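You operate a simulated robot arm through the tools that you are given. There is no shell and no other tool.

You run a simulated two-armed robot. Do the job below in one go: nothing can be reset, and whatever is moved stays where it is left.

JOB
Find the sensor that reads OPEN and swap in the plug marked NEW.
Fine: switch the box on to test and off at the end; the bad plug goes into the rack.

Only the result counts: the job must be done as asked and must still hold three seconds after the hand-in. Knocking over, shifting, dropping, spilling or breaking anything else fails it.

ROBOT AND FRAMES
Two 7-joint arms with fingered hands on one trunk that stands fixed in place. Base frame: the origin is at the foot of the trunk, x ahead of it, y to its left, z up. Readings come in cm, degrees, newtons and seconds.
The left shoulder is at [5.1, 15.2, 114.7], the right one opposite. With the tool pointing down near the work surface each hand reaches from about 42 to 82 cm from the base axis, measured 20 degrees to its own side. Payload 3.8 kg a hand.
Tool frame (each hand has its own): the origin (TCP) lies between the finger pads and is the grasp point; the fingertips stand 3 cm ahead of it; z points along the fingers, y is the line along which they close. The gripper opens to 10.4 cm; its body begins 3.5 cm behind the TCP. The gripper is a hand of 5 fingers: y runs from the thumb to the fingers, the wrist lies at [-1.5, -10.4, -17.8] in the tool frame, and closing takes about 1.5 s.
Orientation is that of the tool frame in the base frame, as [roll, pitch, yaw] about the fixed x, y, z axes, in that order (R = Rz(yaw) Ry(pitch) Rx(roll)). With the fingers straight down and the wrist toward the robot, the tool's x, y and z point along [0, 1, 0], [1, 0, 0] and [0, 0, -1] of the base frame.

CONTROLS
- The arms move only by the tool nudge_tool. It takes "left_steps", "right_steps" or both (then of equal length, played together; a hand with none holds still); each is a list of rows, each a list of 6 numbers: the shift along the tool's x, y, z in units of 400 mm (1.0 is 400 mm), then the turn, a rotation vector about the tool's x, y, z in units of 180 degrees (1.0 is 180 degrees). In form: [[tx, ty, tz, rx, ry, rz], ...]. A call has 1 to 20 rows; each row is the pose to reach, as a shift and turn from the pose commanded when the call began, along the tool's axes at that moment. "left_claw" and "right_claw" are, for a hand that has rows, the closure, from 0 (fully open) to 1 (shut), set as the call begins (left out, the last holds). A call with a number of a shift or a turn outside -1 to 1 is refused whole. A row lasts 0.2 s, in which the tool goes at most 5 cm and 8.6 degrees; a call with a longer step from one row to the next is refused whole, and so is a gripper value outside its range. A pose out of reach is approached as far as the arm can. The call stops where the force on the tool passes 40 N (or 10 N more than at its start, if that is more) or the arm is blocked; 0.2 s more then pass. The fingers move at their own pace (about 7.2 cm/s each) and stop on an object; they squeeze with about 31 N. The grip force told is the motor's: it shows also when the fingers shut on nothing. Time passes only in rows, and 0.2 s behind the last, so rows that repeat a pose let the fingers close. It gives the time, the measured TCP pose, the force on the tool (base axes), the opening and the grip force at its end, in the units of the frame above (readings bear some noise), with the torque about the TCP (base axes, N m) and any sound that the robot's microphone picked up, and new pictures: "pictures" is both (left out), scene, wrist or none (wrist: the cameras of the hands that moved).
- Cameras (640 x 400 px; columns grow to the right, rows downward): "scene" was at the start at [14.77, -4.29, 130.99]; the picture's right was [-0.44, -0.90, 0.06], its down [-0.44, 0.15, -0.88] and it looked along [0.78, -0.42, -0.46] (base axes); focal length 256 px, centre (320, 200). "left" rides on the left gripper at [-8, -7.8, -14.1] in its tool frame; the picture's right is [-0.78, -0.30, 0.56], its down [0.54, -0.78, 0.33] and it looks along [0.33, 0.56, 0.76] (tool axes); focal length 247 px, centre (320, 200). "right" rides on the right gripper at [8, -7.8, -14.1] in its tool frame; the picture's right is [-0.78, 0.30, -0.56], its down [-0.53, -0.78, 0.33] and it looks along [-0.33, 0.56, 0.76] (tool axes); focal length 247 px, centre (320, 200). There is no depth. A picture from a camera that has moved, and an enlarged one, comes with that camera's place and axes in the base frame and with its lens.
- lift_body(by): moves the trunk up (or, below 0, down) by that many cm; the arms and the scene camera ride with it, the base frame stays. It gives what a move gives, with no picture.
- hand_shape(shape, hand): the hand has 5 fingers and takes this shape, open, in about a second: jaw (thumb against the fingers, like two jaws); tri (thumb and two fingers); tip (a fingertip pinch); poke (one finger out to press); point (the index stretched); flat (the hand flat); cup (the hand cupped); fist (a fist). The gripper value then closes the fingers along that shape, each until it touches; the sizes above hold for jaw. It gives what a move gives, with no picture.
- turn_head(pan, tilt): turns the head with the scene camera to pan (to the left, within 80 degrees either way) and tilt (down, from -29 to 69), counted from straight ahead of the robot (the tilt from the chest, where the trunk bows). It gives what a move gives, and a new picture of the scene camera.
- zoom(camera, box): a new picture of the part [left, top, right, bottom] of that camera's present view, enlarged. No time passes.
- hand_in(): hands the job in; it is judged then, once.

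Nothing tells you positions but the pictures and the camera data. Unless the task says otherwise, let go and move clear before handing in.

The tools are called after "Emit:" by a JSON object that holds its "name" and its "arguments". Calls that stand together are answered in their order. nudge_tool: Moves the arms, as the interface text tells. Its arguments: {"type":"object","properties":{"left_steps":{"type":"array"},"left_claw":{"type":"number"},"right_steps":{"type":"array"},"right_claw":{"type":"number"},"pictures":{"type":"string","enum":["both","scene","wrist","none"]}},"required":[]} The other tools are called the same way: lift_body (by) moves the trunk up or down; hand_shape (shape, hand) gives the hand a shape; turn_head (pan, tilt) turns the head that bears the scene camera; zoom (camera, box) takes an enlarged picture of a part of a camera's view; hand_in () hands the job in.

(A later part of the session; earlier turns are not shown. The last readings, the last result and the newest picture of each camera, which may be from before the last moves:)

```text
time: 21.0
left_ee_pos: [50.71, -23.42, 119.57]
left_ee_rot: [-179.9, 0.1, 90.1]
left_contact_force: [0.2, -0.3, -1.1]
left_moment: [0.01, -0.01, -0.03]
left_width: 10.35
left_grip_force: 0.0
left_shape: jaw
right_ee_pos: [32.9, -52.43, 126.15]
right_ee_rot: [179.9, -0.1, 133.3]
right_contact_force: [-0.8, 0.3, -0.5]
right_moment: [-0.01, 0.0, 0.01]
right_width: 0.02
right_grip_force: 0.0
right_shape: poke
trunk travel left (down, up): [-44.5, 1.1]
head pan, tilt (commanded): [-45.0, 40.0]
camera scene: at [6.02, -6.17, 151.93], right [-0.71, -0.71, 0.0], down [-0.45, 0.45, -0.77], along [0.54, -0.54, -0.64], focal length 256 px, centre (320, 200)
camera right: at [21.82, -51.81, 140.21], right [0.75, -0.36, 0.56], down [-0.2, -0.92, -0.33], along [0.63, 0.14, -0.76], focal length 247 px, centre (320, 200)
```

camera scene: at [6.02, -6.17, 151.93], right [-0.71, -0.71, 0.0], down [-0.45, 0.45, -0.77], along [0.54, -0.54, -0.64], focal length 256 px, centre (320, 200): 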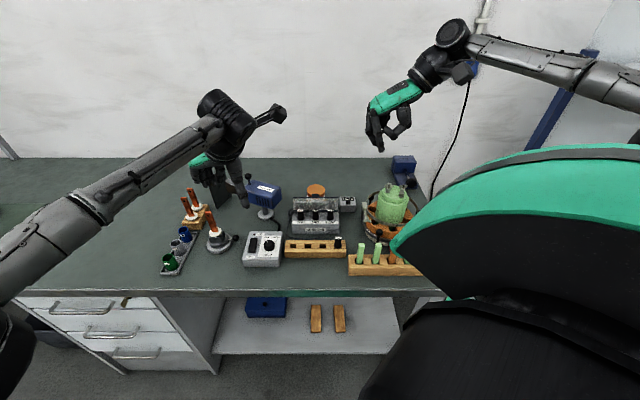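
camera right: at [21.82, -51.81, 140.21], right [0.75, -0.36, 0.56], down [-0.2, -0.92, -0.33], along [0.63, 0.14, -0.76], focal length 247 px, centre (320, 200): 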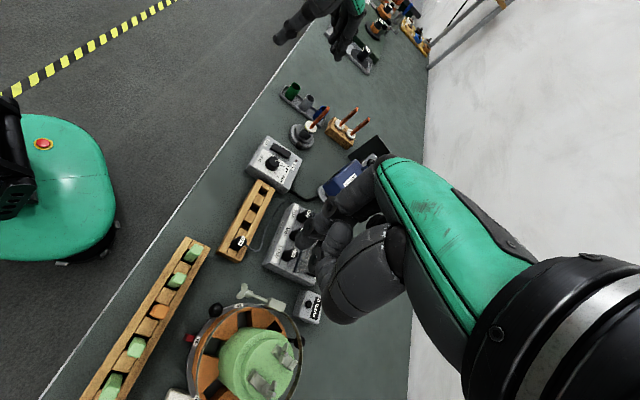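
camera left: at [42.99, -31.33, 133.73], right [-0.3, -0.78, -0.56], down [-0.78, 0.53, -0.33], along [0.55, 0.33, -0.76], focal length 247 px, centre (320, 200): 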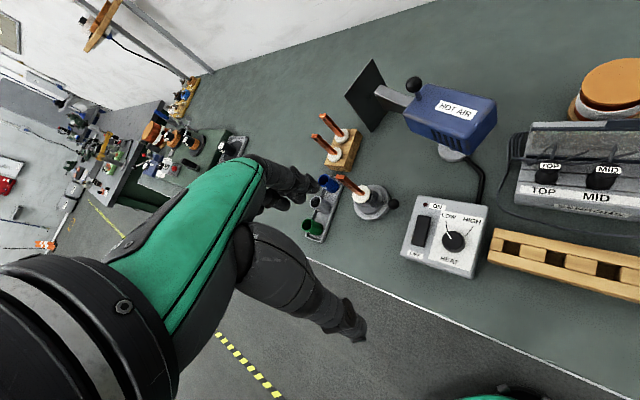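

Emit:
{"name": "zoom", "arguments": {"camera": "scene", "box": [340, 70, 440, 170]}}

Emit:
{"name": "zoom", "arguments": {"camera": "right", "box": [250, 130, 430, 330]}}

```text
4.00 times, centred on (390, 120) of scene
camera zoom: at [6.02, -6.17, 151.93], right [-0.71, -0.71, 0.0], down [-0.45, 0.45, -0.77], along [0.54, -0.54, -0.64], focal length 1025 px, centre (40, 520)
```

zoom: 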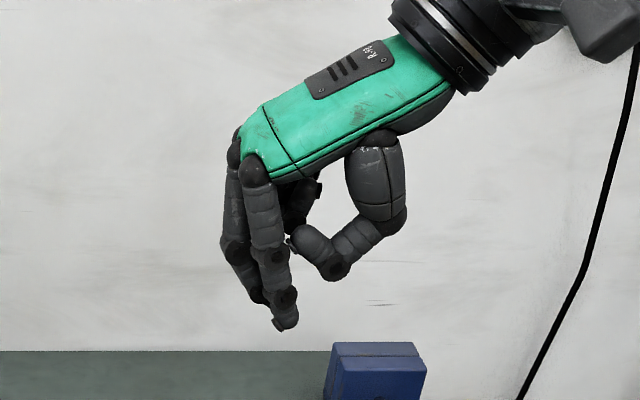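

```text
2.00 times, centred on (340, 230) of right
camera zoom: at [21.82, -51.81, 140.21], right [0.75, -0.36, 0.56], down [-0.2, -0.92, -0.33], along [0.63, 0.14, -0.76], focal length 494 px, centre (280, 140)
```

zoom: 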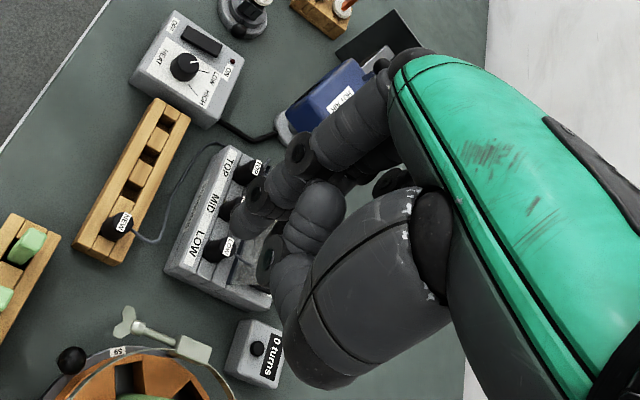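

Emit:
{"name": "zoom", "arguments": {"camera": "right", "box": [290, 180, 370, 270]}}

Emit:
{"name": "zoom", "arguments": {"camera": "scene", "box": [355, 95, 415, 155]}}

```text
4.44 times, centred on (330, 225) of right
camera zoom: at [21.82, -51.81, 140.21], right [0.75, -0.36, 0.56], down [-0.2, -0.92, -0.33], along [0.63, 0.14, -0.76], focal length 1098 px, centre (276, 89)
```

zoom: 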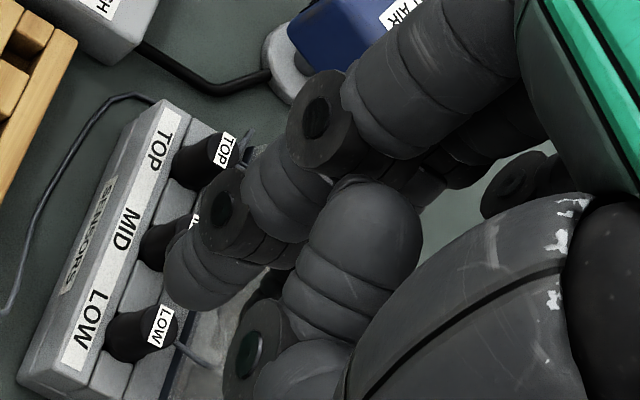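

```text
6.67 times, centred on (385, 125) of scene
camera zoom: at [6.02, -6.17, 151.93], right [-0.71, -0.71, 0.0], down [-0.45, 0.45, -0.77], along [0.54, -0.54, -0.64], focal length 1708 px, centre (-113, 700)
```

zoom: 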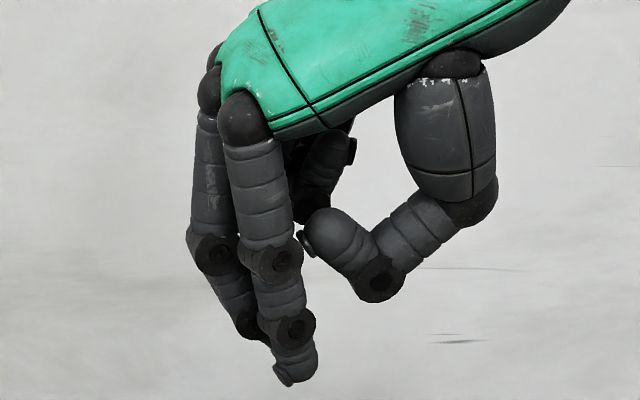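

The hand is clearer now, but I'm not sure whether the middle fingertip is as low as the index tip. I'll turn to an in-between yaw to check the finger shape.

Emit:
{"name": "nudge_tool", "arguments": {"right_steps": [[0, 0, 0, 0, 0, 0.045], [0, 0, 0, 0, 0, 0.09], [0, 0, 0, 0, 0, 0.135], [0, 0, 0, 0, 0, 0.18], [0, 0, 0, 0, 0, 0.225], [0, 0, 0, 0, 0, 0.24]], "pictures": "none"}}

Emit:
{"name": "zoom", "arguments": {"camera": "scene", "box": [355, 95, 415, 155]}}

```text
time: 22.4
left_ee_pos: [50.71, -23.33, 119.51]
left_ee_rot: [-179.9, 0.0, 90.2]
left_contact_force: [-0.1, -0.3, 0.1]
left_moment: [0.0, 0.0, -0.02]
left_width: 10.39
left_grip_force: 0.1
left_shape: jaw
right_ee_pos: [32.98, -52.41, 126.1]
right_ee_rot: [180.0, -0.1, 89.9]
right_contact_force: [-0.6, -1.0, -0.2]
right_moment: [-0.02, 0.03, 0.01]
right_width: 0.01
right_grip_force: 0.1
right_shape: poke
trunk travel left (down, up): [-44.5, 1.1]
head pan, tilt (commanded): [-45.0, 40.0]
```

```text
6.67 times, centred on (385, 125) of scene
camera zoom: at [6.04, -6.17, 151.93], right [-0.71, -0.71, 0.0], down [-0.46, 0.45, -0.77], along [0.54, -0.54, -0.64], focal length 1708 px, centre (-113, 700)
```

zoom: 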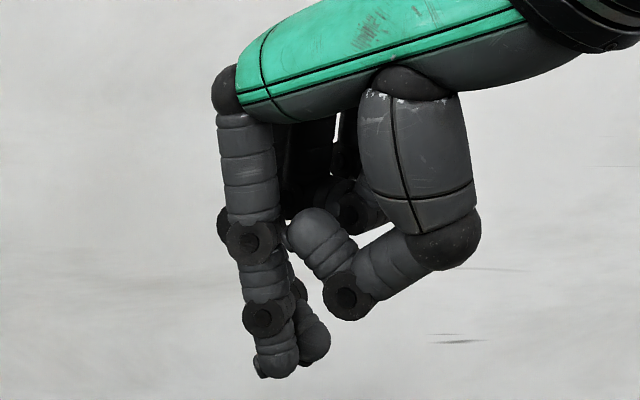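

Poke extends both the index and middle fingers, side by side and about equally low, so I'll aim so that only one of them bears on the rocker. First I'll raise both hands and take the left one aside, then bring the trunk back down for reach.

Emit:
{"name": "nudge_tool", "arguments": {"left_steps": [[0.085, 0, -0.085, 0, 0, 0], [0.17, 0, -0.17, 0, 0, 0], [0.255, 0, -0.255, 0, 0, 0], [0.34, 0, -0.34, 0, 0, 0], [0.425, 0, -0.425, 0, 0, 0], [0.51, 0, -0.51, 0, 0, 0]], "right_steps": [[0, 0, -0.08, 0, 0, 0], [0, 0, -0.16, 0, 0, 0], [0, 0, -0.24, 0, 0, 0], [0, 0, -0.32, 0, 0, 0], [0, 0, -0.4, 0, 0, 0], [0, 0, -0.48, 0, 0, 0]], "pictures": "scene"}}

Emit:
{"name": "lift_body", "arguments": {"by": -22}}

Emit:
{"name": "turn_head", "arguments": {"pan": -47, "tilt": 32}}

```text
time: 23.8
left_ee_pos: [50.91, -2.75, 139.83]
left_ee_rot: [-179.9, 0.1, 90.0]
left_contact_force: [-1.0, 0.6, -0.5]
left_moment: [0.04, -0.02, 0.03]
left_width: 10.38
left_grip_force: 0.0
left_shape: jaw
right_ee_pos: [33.03, -52.31, 145.26]
right_ee_rot: [-179.9, 0.0, 90.0]
right_contact_force: [0.2, -0.3, 0.3]
right_moment: [0.02, 0.03, -0.02]
right_width: 0.02
right_grip_force: 0.0
right_shape: poke
trunk travel left (down, up): [-44.5, 1.1]
head pan, tilt (commanded): [-45.0, 40.0]
camera scene: at [6.08, -6.0, 151.94], right [-0.71, -0.71, 0.0], down [-0.46, 0.45, -0.77], along [0.54, -0.54, -0.64], focal length 256 px, centre (320, 200)
```

scene: 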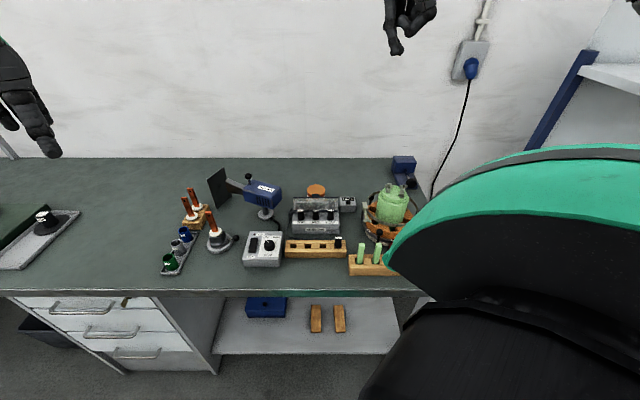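

```text
time: 26.1
left_ee_pos: [50.75, -2.99, 117.88]
left_ee_rot: [180.0, 0.1, 90.1]
left_contact_force: [-0.9, -0.5, -0.1]
left_moment: [-0.01, -0.01, 0.01]
left_width: 10.38
left_grip_force: 0.1
left_shape: jaw
right_ee_pos: [32.88, -52.34, 123.28]
right_ee_rot: [180.0, 0.0, 90.0]
right_contact_force: [0.1, 0.4, -0.1]
right_moment: [0.02, -0.01, 0.02]
right_width: 0.0
right_grip_force: 0.0
right_shape: poke
trunk travel left (down, up): [-22.5, 23.1]
head pan, tilt (commanded): [-45.0, 40.0]
```

```text
time: 26.8
left_ee_pos: [50.82, -3.02, 117.75]
left_ee_rot: [-179.9, 0.1, 90.1]
left_contact_force: [0.1, 0.1, 0.4]
left_moment: [0.01, -0.02, 0.0]
left_width: 10.39
left_grip_force: 0.0
left_shape: jaw
right_ee_pos: [33.01, -52.35, 123.31]
right_ee_rot: [-180.0, 0.1, 90.0]
right_contact_force: [-0.3, 0.4, -0.4]
right_moment: [-0.02, -0.02, 0.0]
right_width: 0.01
right_grip_force: 0.1
right_shape: poke
trunk travel left (down, up): [-22.5, 23.1]
head pan, tilt (commanded): [-47.0, 32.0]
camera scene: at [12.29, -6.7, 129.45], right [-0.72, -0.68, 0.1], down [-0.48, 0.39, -0.79], along [0.5, -0.62, -0.61], focal length 256 px, centre (320, 200)
```

scene: 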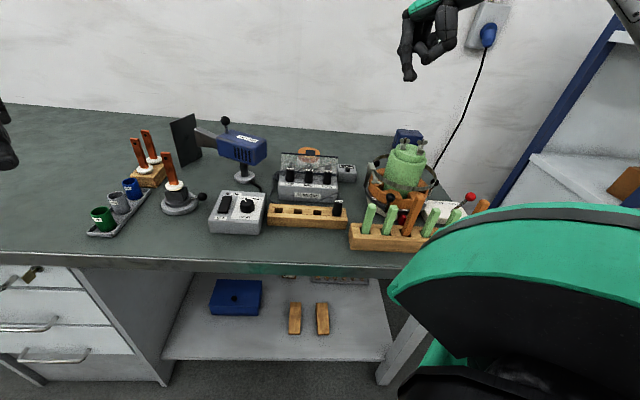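

Now I'll move the right hand above the rocker, yawed to about 110 degrees so the thumb sits off to the right, still well above the box.

Emit:
{"name": "nudge_tool", "arguments": {"right_steps": [[-0.033, 0.098, 0, 0, 0, -0.022], [-0.067, 0.196, 0, 0, 0, -0.044], [-0.1, 0.293, 0, 0, 0, -0.066], [-0.134, 0.391, 0, 0, 0, -0.089], [-0.1675, 0.489, 0, 0, 0, -0.111], [-0.1675, 0.489, 0.1, 0, 0, -0.111], [-0.1675, 0.489, 0.2, 0, 0, -0.111], [-0.1675, 0.489, 0.3, 0, 0, -0.111], [-0.1675, 0.489, 0.375, 0, 0, -0.111], [-0.1675, 0.489, 0.375, 0, 0, -0.111]], "pictures": "both"}}

```text
time: 29.0
left_ee_pos: [50.77, -2.97, 117.84]
left_ee_rot: [-180.0, 0.1, 90.0]
left_contact_force: [1.1, -0.2, 0.2]
left_moment: [-0.01, 0.02, 0.03]
left_width: 10.4
left_grip_force: 0.0
left_shape: jaw
right_ee_pos: [52.63, -58.86, 108.34]
right_ee_rot: [179.9, 0.1, 109.9]
right_contact_force: [0.5, 0.0, -0.4]
right_moment: [0.0, -0.01, 0.0]
right_width: 0.02
right_grip_force: 0.0
right_shape: poke
trunk travel left (down, up): [-22.5, 23.1]
head pan, tilt (commanded): [-47.0, 32.0]
camera scene: at [12.3, -6.67, 129.46], right [-0.72, -0.68, 0.1], down [-0.48, 0.39, -0.79], along [0.5, -0.62, -0.61], focal length 256 px, centre (320, 200)
camera right: at [42.63, -54.01, 122.39], right [0.54, -0.63, 0.56], down [-0.55, -0.77, -0.33], along [0.64, -0.13, -0.76], focal length 247 px, centre (320, 200)
```

scene: 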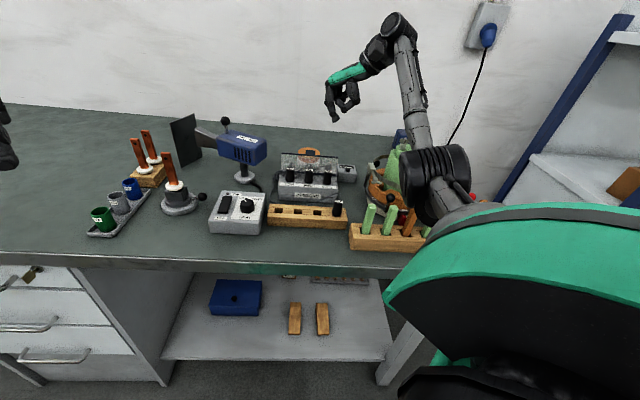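
right: 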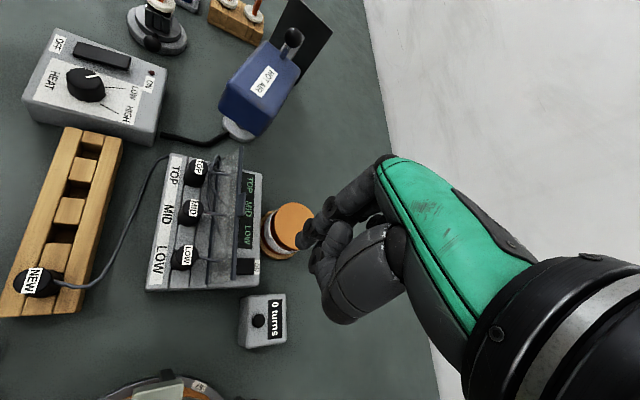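

Emit:
{"name": "zoom", "arguments": {"camera": "right", "box": [140, 130, 330, 350]}}

Emit:
{"name": "zoom", "arguments": {"camera": "right", "box": [210, 160, 290, 290]}}

Emit:
{"name": "zoom", "arguments": {"camera": "scene", "box": [270, 60, 390, 210]}}

```text
1.82 times, centred on (235, 240) of right
camera zoom: at [42.63, -54.01, 122.39], right [0.54, -0.63, 0.56], down [-0.55, -0.77, -0.33], along [0.64, -0.13, -0.76], focal length 449 px, centre (474, 127)
```

zoom: 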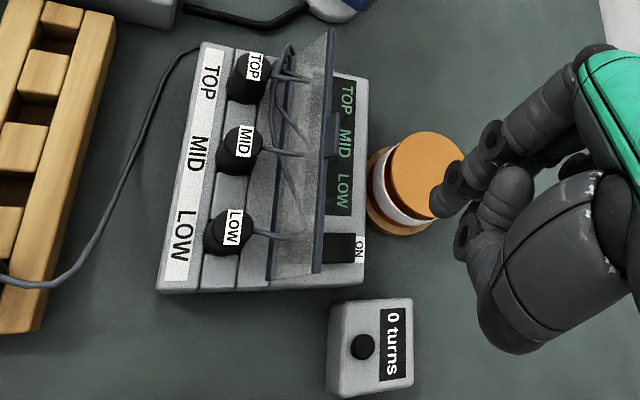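

```text
3.08 times, centred on (250, 225) of right
camera zoom: at [42.63, -54.01, 122.39], right [0.54, -0.63, 0.56], down [-0.55, -0.77, -0.33], along [0.64, -0.13, -0.76], focal length 760 px, centre (535, 123)
```

zoom: 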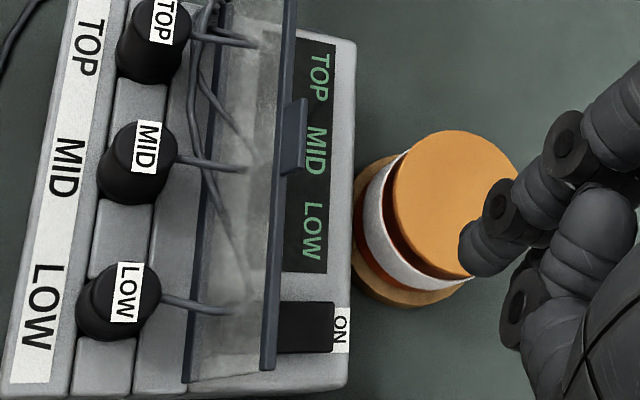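

```text
2.67 times, centred on (330, 135) of scene
camera zoom: at [12.3, -6.67, 129.46], right [-0.72, -0.68, 0.1], down [-0.48, 0.39, -0.79], along [0.5, -0.62, -0.61], focal length 683 px, centre (293, 373)
```

zoom: 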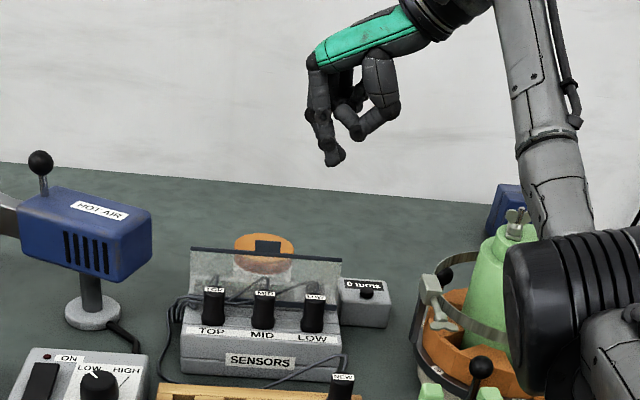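

From here the readout and the rocker are clearly visible past the lid, with the rocker centred near u=4 and its ON end at the back. I'll lower the fingertip to about 2 cm above the ON end.

Emit:
{"name": "nudge_tool", "arguments": {"right_steps": [[-0.0057, 0.0026, 0.1, 0, 0, 0], [-0.0057, 0.0026, 0.2, 0, 0, 0], [-0.0057, 0.0026, 0.26, 0, 0, 0], [-0.0057, 0.0026, 0.26, 0, 0, 0]], "pictures": "both"}}

Emit:
{"name": "zoom", "arguments": {"camera": "scene", "box": [270, 100, 370, 210]}}

Emit:
{"name": "zoom", "arguments": {"camera": "right", "box": [180, 130, 380, 350]}}

```text
time: 30.0
left_ee_pos: [50.68, -3.01, 117.85]
left_ee_rot: [-179.9, 0.1, 90.1]
left_contact_force: [-0.2, 0.5, 0.2]
left_moment: [-0.01, 0.04, -0.01]
left_width: 10.39
left_grip_force: 0.0
left_shape: jaw
right_ee_pos: [52.61, -59.23, 97.84]
right_ee_rot: [-180.0, -0.1, 110.1]
right_contact_force: [-0.3, 0.4, 0.3]
right_moment: [-0.03, -0.01, 0.03]
right_width: 0.0
right_grip_force: 0.1
right_shape: poke
trunk travel left (down, up): [-22.5, 23.1]
head pan, tilt (commanded): [-47.0, 32.0]
camera scene: at [12.31, -6.7, 129.45], right [-0.72, -0.68, 0.1], down [-0.48, 0.39, -0.79], along [0.5, -0.62, -0.61], focal length 256 px, centre (320, 200)
camera right: at [42.69, -54.28, 111.94], right [0.54, -0.63, 0.56], down [-0.55, -0.77, -0.33], along [0.64, -0.12, -0.76], focal length 247 px, centre (320, 200)
```

scene: 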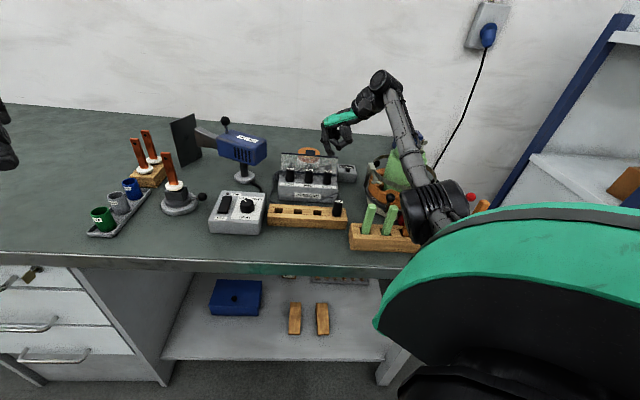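
right: 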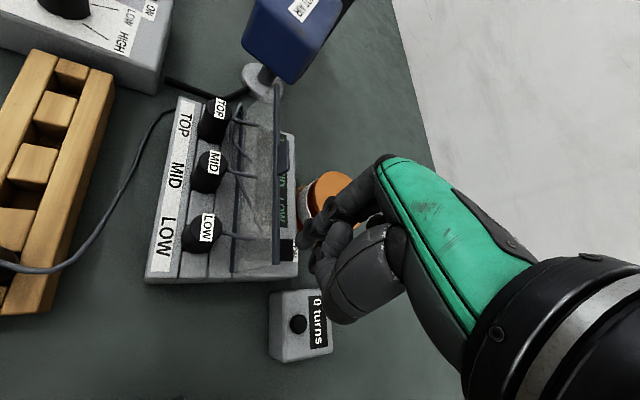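

```text
3.64 times, centred on (320, 155) of scene
camera zoom: at [12.31, -6.7, 129.45], right [-0.72, -0.68, 0.1], down [-0.48, 0.39, -0.79], along [0.5, -0.62, -0.61], focal length 932 px, centre (320, 364)
```

zoom: 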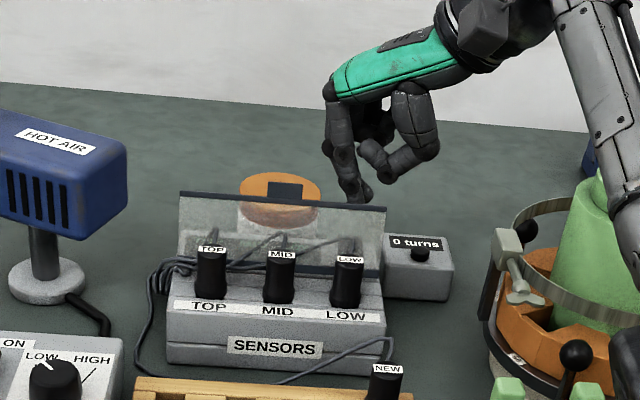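

```text
1.82 times, centred on (280, 240) of right
camera zoom: at [42.69, -54.28, 111.94], right [0.54, -0.63, 0.56], down [-0.55, -0.77, -0.33], along [0.64, -0.12, -0.76], focal length 449 px, centre (393, 127)
```

zoom: 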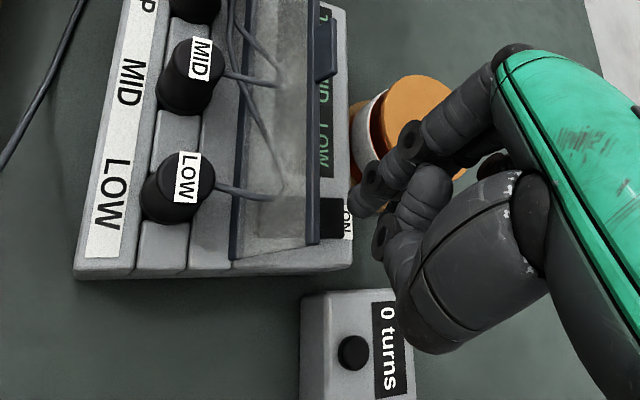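

The fingertip sits over the ON end about 2 cm above it. I'll go down slowly until it touches.

Emit:
{"name": "nudge_tool", "arguments": {"right_steps": [[0.0021, 0.0045, 0.015, 0, 0, 0], [0.0021, 0.0045, 0.03, 0, 0, 0], [0.0021, 0.0045, 0.04, 0, 0, 0], [0.0021, 0.0045, 0.046, 0, 0, 0], [0.0021, 0.0045, 0.052, 0, 0, 0], [0.0021, 0.0045, 0.058, 0, 0, 0]], "pictures": "both"}}

Emit:
{"name": "zoom", "arguments": {"camera": "right", "box": [220, 150, 340, 290]}}

```text
time: 31.4
left_ee_pos: [50.81, -3.1, 117.86]
left_ee_rot: [-179.8, 0.0, 90.0]
left_contact_force: [0.6, -0.2, -0.7]
left_moment: [-0.02, 0.01, -0.01]
left_width: 10.38
left_grip_force: 0.1
left_shape: jaw
right_ee_pos: [52.72, -59.05, 95.47]
right_ee_rot: [179.9, 0.0, 110.0]
right_contact_force: [-0.9, -0.6, -0.1]
right_moment: [-0.03, 0.01, -0.01]
right_width: 0.0
right_grip_force: 0.2
right_shape: poke
trunk travel left (down, up): [-22.5, 23.1]
head pan, tilt (commanded): [-47.0, 32.0]
camera scene: at [12.32, -6.71, 129.45], right [-0.72, -0.68, 0.1], down [-0.48, 0.39, -0.79], along [0.5, -0.62, -0.61], focal length 256 px, centre (320, 200)
camera right: at [42.8, -54.19, 109.68], right [0.54, -0.63, 0.56], down [-0.55, -0.77, -0.33], along [0.64, -0.12, -0.76], focal length 247 px, centre (320, 200)
```

scene: 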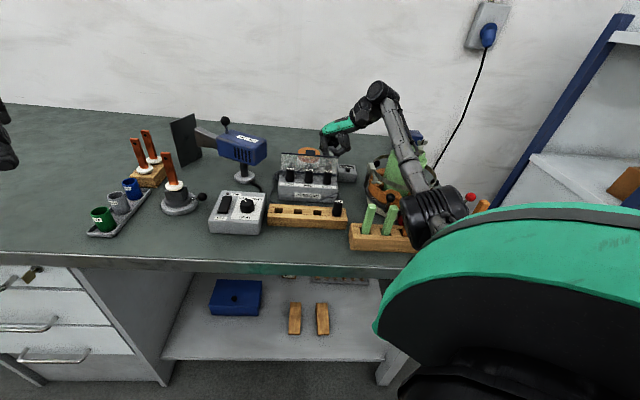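
right: 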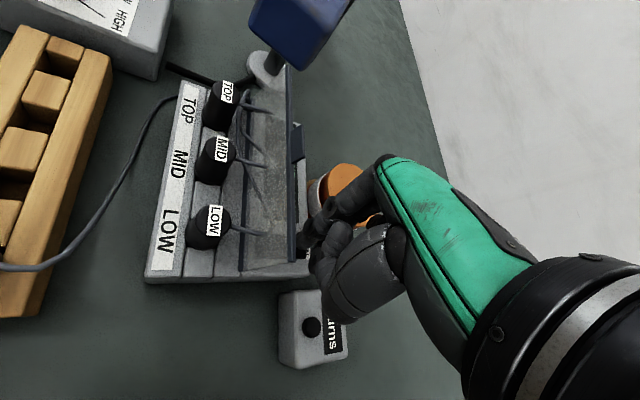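

```text
2.86 times, centred on (280, 220) of right
camera zoom: at [42.8, -54.19, 109.68], right [0.54, -0.63, 0.56], down [-0.55, -0.77, -0.33], along [0.64, -0.12, -0.76], focal length 706 px, centre (434, 143)
```

zoom: 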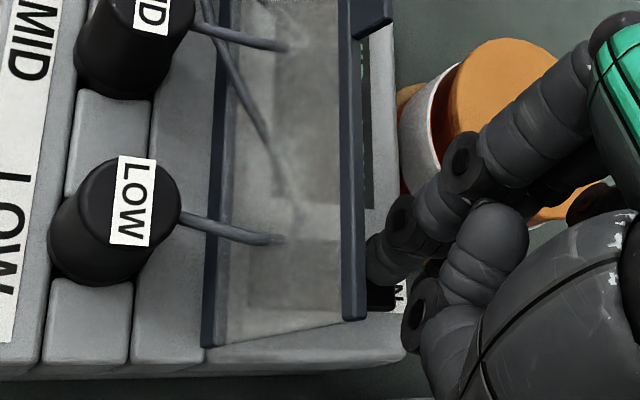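

Emit:
{"name": "nudge_tool", "arguments": {"right_steps": [[0, 0, 0.005, 0, 0, 0], [0, 0, 0.01, 0, 0, 0], [0, 0, 0.015, 0, 0, 0], [0, 0, 0.02, 0, 0, 0]], "pictures": "wrist"}}

Emit:
{"name": "zoom", "arguments": {"camera": "right", "box": [220, 150, 340, 290]}}

Emit:
{"name": "zoom", "arguments": {"camera": "scene", "box": [270, 130, 370, 200]}}

```text
time: 32.4
left_ee_pos: [50.76, -2.93, 117.89]
left_ee_rot: [-179.9, 0.1, 90.1]
left_contact_force: [-0.6, 0.3, 0.1]
left_moment: [-0.02, 0.0, -0.03]
left_width: 10.37
left_grip_force: 0.0
left_shape: jaw
right_ee_pos: [52.73, -59.11, 94.83]
right_ee_rot: [-179.9, 0.0, 110.0]
right_contact_force: [0.1, 0.3, 2.5]
right_moment: [0.02, 0.02, 0.0]
right_width: 0.0
right_grip_force: 0.0
right_shape: poke
trunk travel left (down, up): [-22.5, 23.1]
head pan, tilt (commanded): [-47.0, 32.0]
camera right: at [42.87, -54.19, 108.83], right [0.54, -0.63, 0.56], down [-0.55, -0.77, -0.33], along [0.64, -0.12, -0.76], focal length 247 px, centre (320, 200)
```

right: 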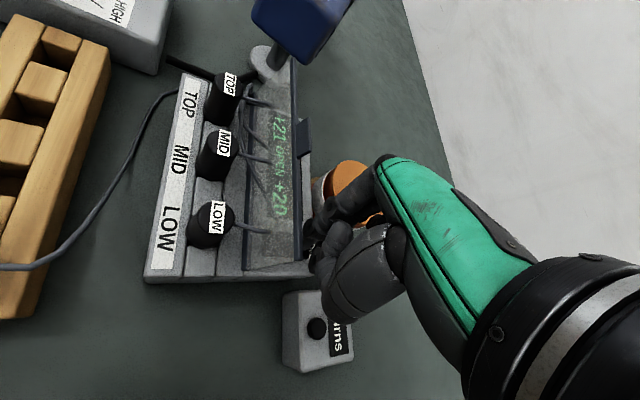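

```text
2.86 times, centred on (280, 220) of right
camera zoom: at [42.87, -54.19, 108.83], right [0.54, -0.63, 0.56], down [-0.55, -0.77, -0.33], along [0.64, -0.12, -0.76], focal length 706 px, centre (434, 143)
```

zoom: 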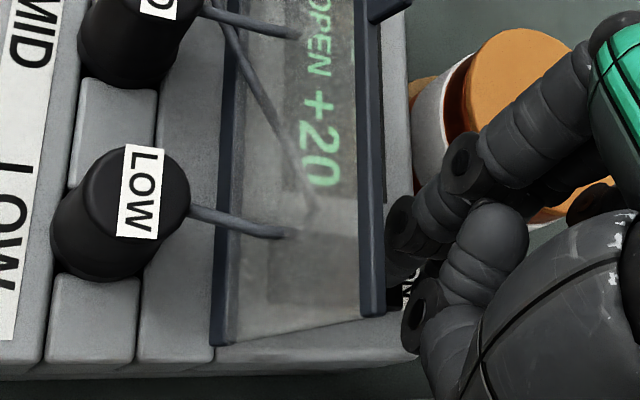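

```text
5.71 times, centred on (320, 165) of scene
camera zoom: at [12.31, -6.7, 129.45], right [-0.72, -0.68, 0.1], down [-0.48, 0.39, -0.79], along [0.5, -0.62, -0.61], focal length 1464 px, centre (320, 400)
```

zoom: 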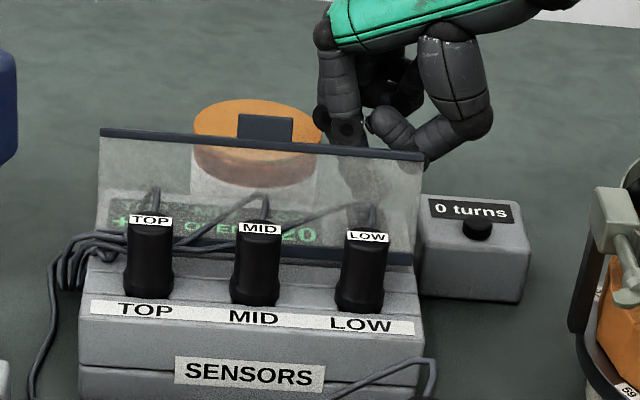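

The box is on and reads +21 / OPEN / +20. I'll lift off and check the readout against its headings.

Emit:
{"name": "nudge_tool", "arguments": {"right_steps": [[0, 0, -0.05, 0, 0, 0], [0, 0, -0.15, 0, 0, 0], [0, 0, -0.25, 0, 0, 0], [0, 0, -0.33, 0, 0, 0], [0, 0, -0.33, 0, 0, 0]], "pictures": "wrist"}}

Emit:
{"name": "zoom", "arguments": {"camera": "right", "box": [140, 140, 300, 300]}}

Emit:
{"name": "zoom", "arguments": {"camera": "right", "box": [210, 160, 290, 290]}}

```text
time: 33.6
left_ee_pos: [50.67, -3.03, 117.8]
left_ee_rot: [-179.9, 0.1, 90.1]
left_contact_force: [-0.4, -0.3, -0.2]
left_moment: [0.02, 0.0, 0.04]
left_width: 10.39
left_grip_force: 0.0
left_shape: jaw
right_ee_pos: [52.71, -59.17, 108.0]
right_ee_rot: [-179.9, 0.0, 110.0]
right_contact_force: [0.2, -0.4, 0.3]
right_moment: [-0.02, 0.0, 0.0]
right_width: 0.0
right_grip_force: 0.1
right_shape: poke
trunk travel left (down, up): [-22.5, 23.1]
head pan, tilt (commanded): [-47.0, 32.0]
camera right: at [42.77, -54.31, 122.1], right [0.54, -0.63, 0.56], down [-0.55, -0.77, -0.33], along [0.64, -0.12, -0.76], focal length 247 px, centre (320, 200)
```

right: 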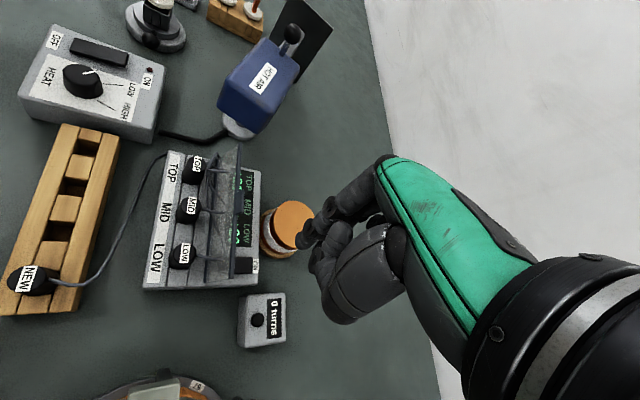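

```text
2.50 times, centred on (220, 220) of right
camera zoom: at [42.77, -54.31, 122.1], right [0.54, -0.63, 0.56], down [-0.55, -0.77, -0.33], along [0.64, -0.12, -0.76], focal length 617 px, centre (570, 150)
```

zoom: 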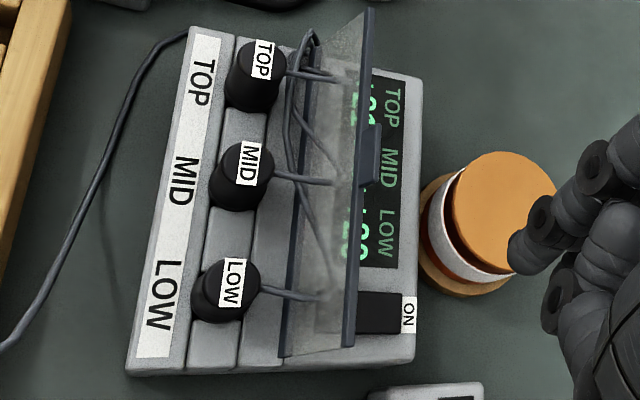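

```text
3.08 times, centred on (250, 225) of right
camera zoom: at [42.77, -54.31, 122.1], right [0.54, -0.63, 0.56], down [-0.55, -0.77, -0.33], along [0.64, -0.12, -0.76], focal length 760 px, centre (535, 123)
```

zoom: 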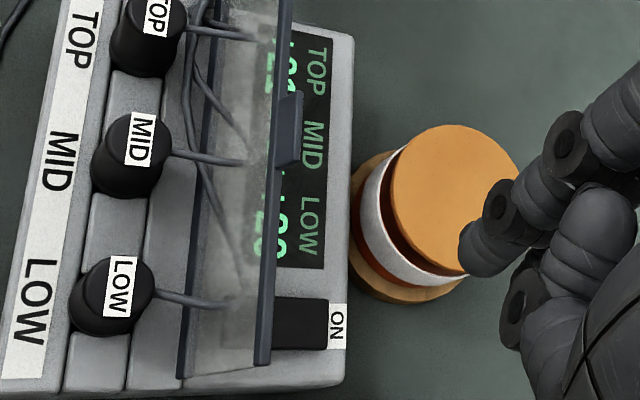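

Confirmed: TOP +21, MID OPEN, LOW +20, so MID is the bad plug. Now I'll pick a grasp shape, starting with a look at the fingertip pinch.

Emit:
{"name": "hand_shape", "arguments": {"shape": "tip", "hand": "right"}}

Emit:
{"name": "zoom", "arguments": {"camera": "right", "box": [240, 110, 440, 330]}}

Emit:
{"name": "zoom", "arguments": {"camera": "scene", "box": [300, 60, 400, 150]}}

Emit:
{"name": "hand_shape", "arguments": {"shape": "tri", "hand": "right"}}

Emit:
{"name": "zoom", "arguments": {"camera": "right", "box": [240, 110, 440, 330]}}

Emit:
{"name": "zoom", "arguments": {"camera": "scene", "box": [300, 60, 400, 150]}}

```text
time: 34.5
left_ee_pos: [50.77, -3.07, 117.71]
left_ee_rot: [-179.8, 0.0, 90.2]
left_contact_force: [0.9, -0.3, 0.3]
left_moment: [-0.02, 0.0, 0.0]
left_width: 10.39
left_grip_force: 0.1
left_shape: jaw
right_ee_pos: [52.73, -59.19, 108.03]
right_ee_rot: [-179.9, 0.0, 110.0]
right_contact_force: [-0.3, -0.2, -0.1]
right_moment: [-0.01, 0.01, -0.02]
right_width: 10.38
right_grip_force: 0.1
right_shape: tip
trunk travel left (down, up): [-22.5, 23.1]
head pan, tilt (commanded): [-47.0, 32.0]
```

```text
1.82 times, centred on (340, 220) of right
camera zoom: at [42.77, -54.27, 122.09], right [0.54, -0.63, 0.56], down [-0.55, -0.77, -0.33], along [0.64, -0.12, -0.76], focal length 449 px, centre (284, 164)
```

zoom: 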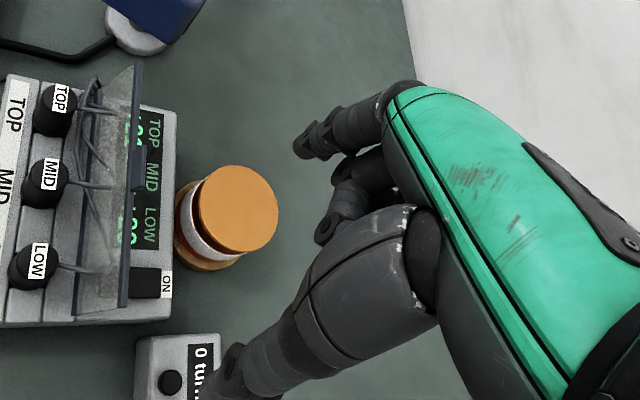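

```text
4.44 times, centred on (350, 105) of scene
camera zoom: at [12.32, -6.7, 129.45], right [-0.72, -0.68, 0.1], down [-0.48, 0.39, -0.79], along [0.5, -0.62, -0.61], focal length 1139 px, centre (187, 622)
```

zoom: 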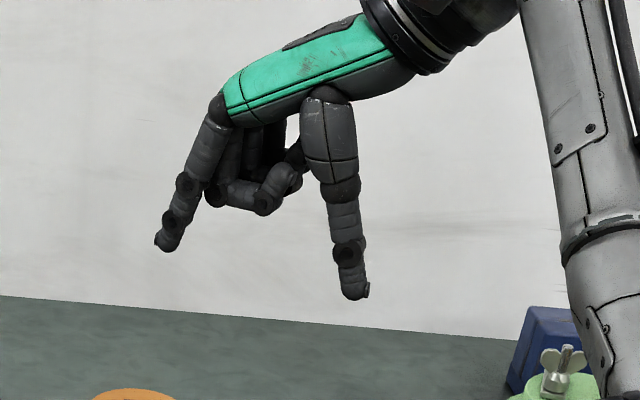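

```text
time: 35.4
left_ee_pos: [50.74, -3.05, 117.79]
left_ee_rot: [-179.8, 0.1, 90.2]
left_contact_force: [0.3, 0.7, 0.1]
left_moment: [0.04, 0.02, -0.01]
left_width: 10.37
left_grip_force: 0.0
left_shape: jaw
right_ee_pos: [52.7, -59.24, 108.05]
right_ee_rot: [-180.0, 0.0, 109.9]
right_contact_force: [-0.5, -0.1, -0.6]
right_moment: [-0.03, -0.02, 0.01]
right_width: 10.38
right_grip_force: 0.0
right_shape: tri
trunk travel left (down, up): [-22.5, 23.1]
head pan, tilt (commanded): [-47.0, 32.0]
```

```text
1.82 times, centred on (340, 220) of right
camera zoom: at [42.77, -54.28, 122.08], right [0.54, -0.63, 0.56], down [-0.55, -0.77, -0.33], along [0.64, -0.12, -0.76], focal length 449 px, centre (284, 164)
```

zoom: 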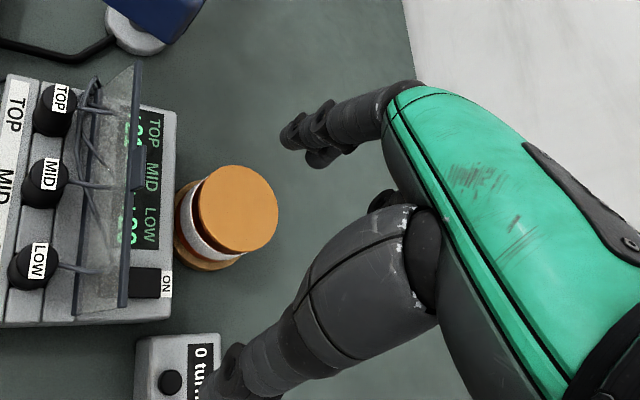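

```text
4.44 times, centred on (350, 105) of scene
camera zoom: at [12.32, -6.7, 129.45], right [-0.72, -0.68, 0.1], down [-0.48, 0.39, -0.79], along [0.5, -0.62, -0.61], focal length 1139 px, centre (187, 622)
```

zoom: 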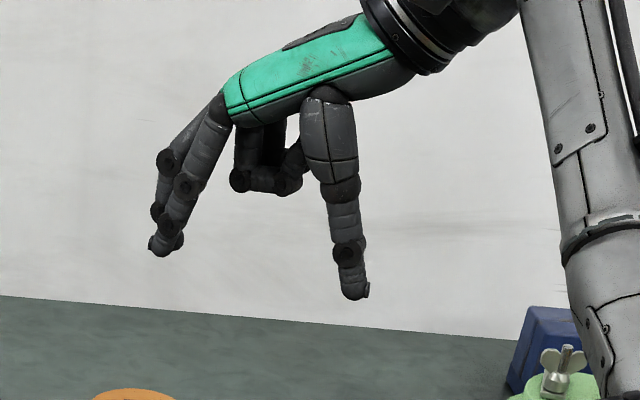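

Tri (thumb against index and middle) suits the round plugs best. I'll pre-close it to a small gap, turn it so that it closes along the bench, and hover over the MID plug at about [51.1,-49.1].

Emit:
{"name": "nudge_tool", "arguments": {"right_steps": [[0.0625, 0.0124, 0, 0, 0, -0.035], [0.125, 0.0247, 0, 0, 0, -0.07], [0.1875, 0.0371, 0, 0, 0, -0.105], [0.25, 0.0494, 0, 0, 0, -0.139], [0.25, 0.0494, 0, 0, 0, -0.139], [0.25, 0.0494, 0, 0, 0, -0.139]], "right_claw": 0.65, "pictures": "both"}}

Emit:
{"name": "zoom", "arguments": {"camera": "scene", "box": [260, 80, 380, 200]}}

Emit:
{"name": "zoom", "arguments": {"camera": "right", "box": [220, 130, 400, 310]}}

```text
time: 36.8
left_ee_pos: [50.72, -2.94, 117.87]
left_ee_rot: [-179.8, 0.1, 90.2]
left_contact_force: [0.9, -0.1, 0.2]
left_moment: [-0.03, -0.02, 0.01]
left_width: 10.39
left_grip_force: 0.0
left_shape: jaw
right_ee_pos: [51.19, -48.89, 107.92]
right_ee_rot: [-179.9, 0.1, 135.0]
right_contact_force: [0.0, 0.0, 0.2]
right_moment: [-0.03, -0.01, 0.01]
right_width: 3.69
right_grip_force: 0.0
right_shape: tri
trunk travel left (down, up): [-22.5, 23.1]
head pan, tilt (commanded): [-47.0, 32.0]
camera scene: at [12.32, -6.7, 129.45], right [-0.72, -0.68, 0.1], down [-0.48, 0.39, -0.79], along [0.5, -0.62, -0.61], focal length 256 px, centre (320, 200)
camera right: at [40.14, -48.74, 122.08], right [0.76, -0.34, 0.56], down [-0.17, -0.93, -0.33], along [0.63, 0.16, -0.76], focal length 247 px, centre (320, 200)
```

scene: 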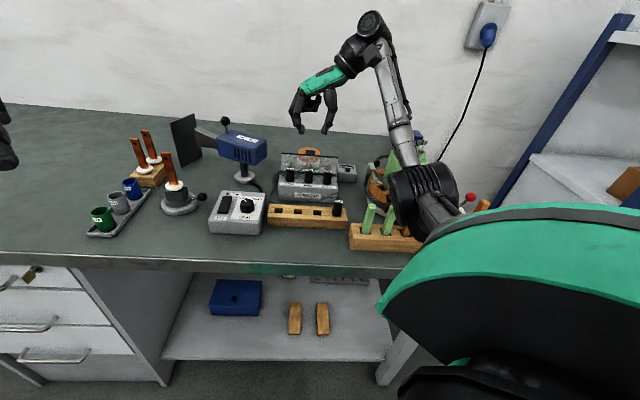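
right: 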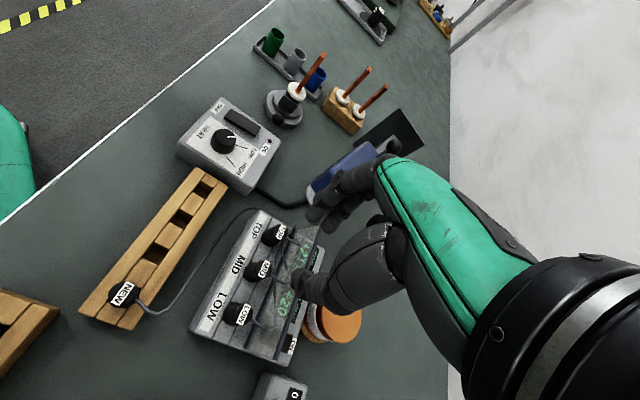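

```text
3.33 times, centred on (320, 140) of scene
camera zoom: at [12.32, -6.7, 129.45], right [-0.72, -0.68, 0.1], down [-0.48, 0.39, -0.79], along [0.5, -0.62, -0.61], focal length 854 px, centre (320, 400)
```

zoom: 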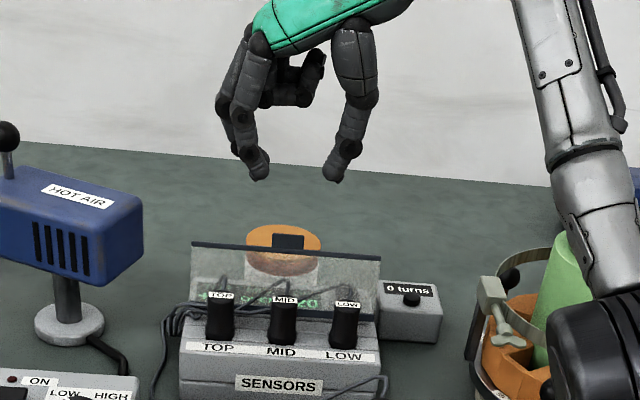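

```text
2.22 times, centred on (310, 220) of right
camera zoom: at [40.14, -48.74, 122.08], right [0.76, -0.34, 0.56], down [-0.17, -0.93, -0.33], along [0.63, 0.16, -0.76], focal length 549 px, centre (342, 156)
```

zoom: 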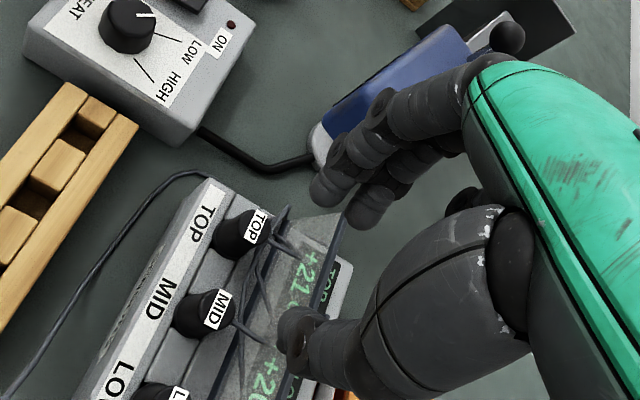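

Emit:
{"name": "zoom", "arguments": {"camera": "right", "box": [225, 205, 325, 345]}}

Emit:
{"name": "zoom", "arguments": {"camera": "right", "box": [70, 160, 240, 340]}}

```text
2.86 times, centred on (275, 275) of right
camera zoom: at [40.14, -48.74, 122.08], right [0.76, -0.34, 0.56], down [-0.17, -0.93, -0.33], along [0.63, 0.16, -0.76], focal length 706 px, centre (449, -14)
```

zoom: 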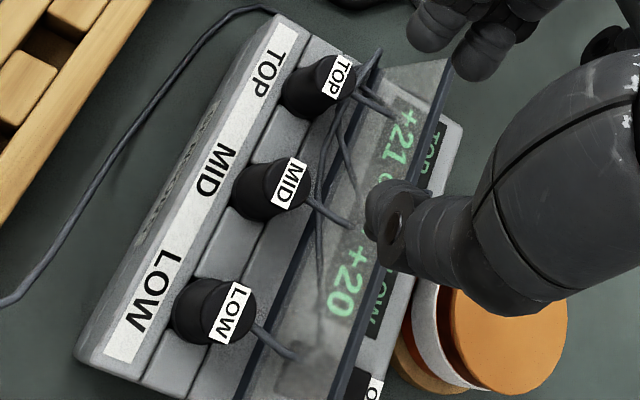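

```text
2.22 times, centred on (155, 250) of right
camera zoom: at [40.14, -48.74, 122.08], right [0.76, -0.34, 0.56], down [-0.17, -0.93, -0.33], along [0.63, 0.16, -0.76], focal length 549 px, centre (687, 89)
```

zoom: 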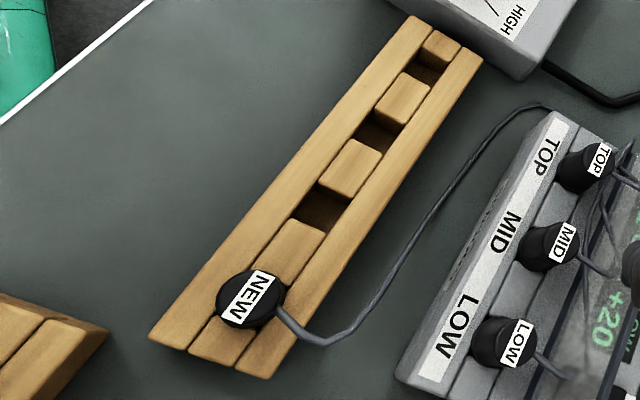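

The MID plug axis is at u=-1.43, v=71.15 with its top near z=95.2. I'll go down to just above the plugs and check finger clearances before going between them.

Emit:
{"name": "nudge_tool", "arguments": {"right_steps": [[-0.003, -0.001, 0.08, 0, 0, 0], [-0.0058, -0.0025, 0.16, 0, 0, 0], [-0.0058, -0.0025, 0.215, 0, 0, 0], [-0.0058, -0.0025, 0.215, 0, 0, 0]], "pictures": "none"}}

Emit:
{"name": "zoom", "arguments": {"camera": "scene", "box": [265, 130, 365, 210]}}

Emit:
{"name": "zoom", "arguments": {"camera": "right", "box": [230, 130, 400, 310]}}

```text
time: 37.8
left_ee_pos: [50.76, -3.05, 117.93]
left_ee_rot: [-179.9, 0.1, 90.1]
left_contact_force: [-0.6, -0.6, 1.0]
left_moment: [-0.02, 0.01, 0.0]
left_width: 10.36
left_grip_force: 0.0
left_shape: jaw
right_ee_pos: [51.31, -49.23, 99.25]
right_ee_rot: [-180.0, 0.0, 135.0]
right_contact_force: [0.1, -0.4, 0.6]
right_moment: [0.01, 0.0, 0.0]
right_width: 3.68
right_grip_force: 0.0
right_shape: tri
trunk travel left (down, up): [-22.5, 23.1]
head pan, tilt (commanded): [-47.0, 32.0]
```

```text
5.00 times, centred on (315, 170) of scene
camera zoom: at [12.31, -6.7, 129.45], right [-0.72, -0.68, 0.1], down [-0.48, 0.39, -0.79], along [0.5, -0.62, -0.61], focal length 1281 px, centre (345, 350)
```

zoom: 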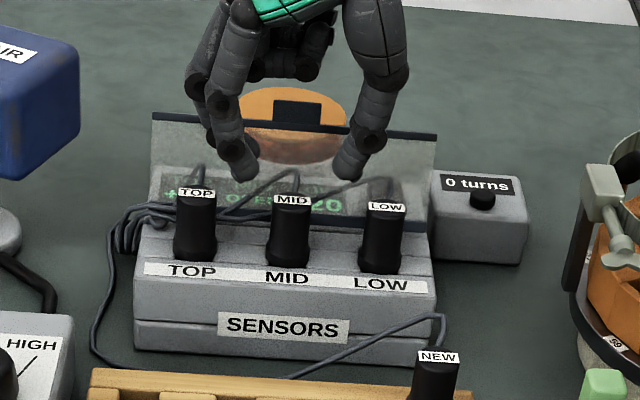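

```text
2.22 times, centred on (315, 220) of right
camera zoom: at [40.22, -48.95, 113.38], right [0.76, -0.34, 0.56], down [-0.17, -0.93, -0.33], along [0.63, 0.16, -0.76], focal length 549 px, centre (331, 156)
```

zoom: 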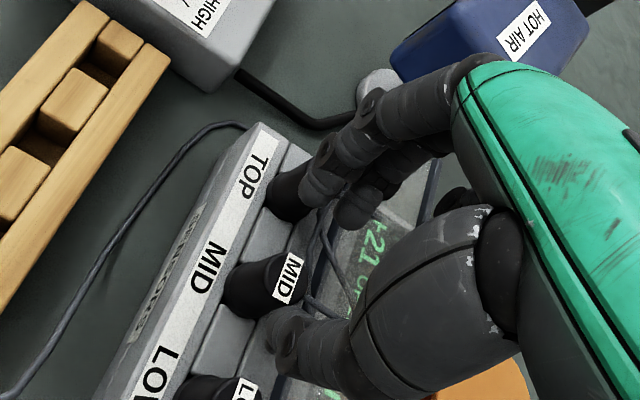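

With this closing direction the thumb would brush the LOW plug, so a diagonal grip (yaw 90) fits better, with the fingers behind left and the thumb front right. I'll lift slightly, turn and narrow the opening.

Emit:
{"name": "nudge_tool", "arguments": {"right_steps": [[0, 0, -0.05, 0, 0, 0], [0, 0, -0.1, 0, 0, 0], [0, 0.0034, -0.1, 0, 0, 0.045], [0, 0.0034, -0.1, 0, 0, 0.09], [0, 0.0034, -0.1, 0, 0, 0.135], [0, 0.0034, -0.1, 0, 0, 0.18], [0, 0.0034, -0.1, 0, 0, 0.225], [0, 0.0034, -0.1, 0, 0, 0.25], [0, 0.0034, -0.1, 0, 0, 0.25]], "right_claw": 0.72, "pictures": "none"}}

Emit:
{"name": "zoom", "arguments": {"camera": "scene", "box": [265, 120, 365, 200]}}

Emit:
{"name": "zoom", "arguments": {"camera": "right", "box": [200, 120, 400, 310]}}

```text
time: 39.8
left_ee_pos: [50.68, -3.06, 117.78]
left_ee_rot: [-180.0, 0.1, 90.1]
left_contact_force: [0.3, -0.5, 0.1]
left_moment: [0.0, 0.0, 0.02]
left_width: 10.36
left_grip_force: 0.1
left_shape: jaw
right_ee_pos: [51.53, -49.18, 103.42]
right_ee_rot: [180.0, 0.0, 89.9]
right_contact_force: [0.7, -1.1, -0.1]
right_moment: [0.0, 0.0, 0.0]
right_width: 2.96
right_grip_force: 0.0
right_shape: tri
trunk travel left (down, up): [-22.5, 23.1]
head pan, tilt (commanded): [-47.0, 32.0]
```

```text
5.00 times, centred on (315, 160) of scene
camera zoom: at [12.32, -6.71, 129.45], right [-0.72, -0.68, 0.1], down [-0.48, 0.39, -0.79], along [0.5, -0.62, -0.61], focal length 1281 px, centre (345, 400)
```

zoom: 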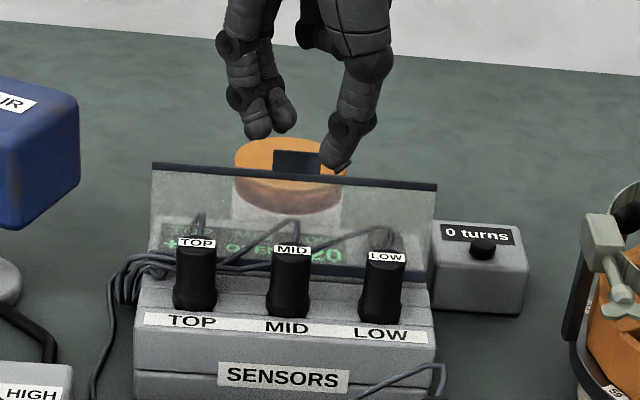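

```text
2.11 times, centred on (300, 215) of right
camera zoom: at [43.76, -41.17, 117.53], right [0.3, -0.78, 0.56], down [-0.78, -0.53, -0.33], along [0.55, -0.34, -0.76], focal length 520 px, centre (362, 168)
```

zoom: 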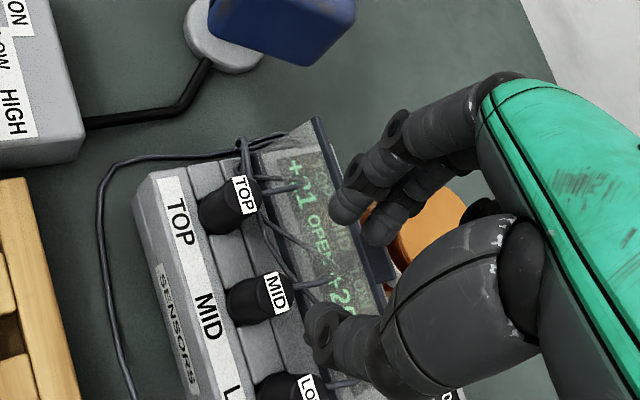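

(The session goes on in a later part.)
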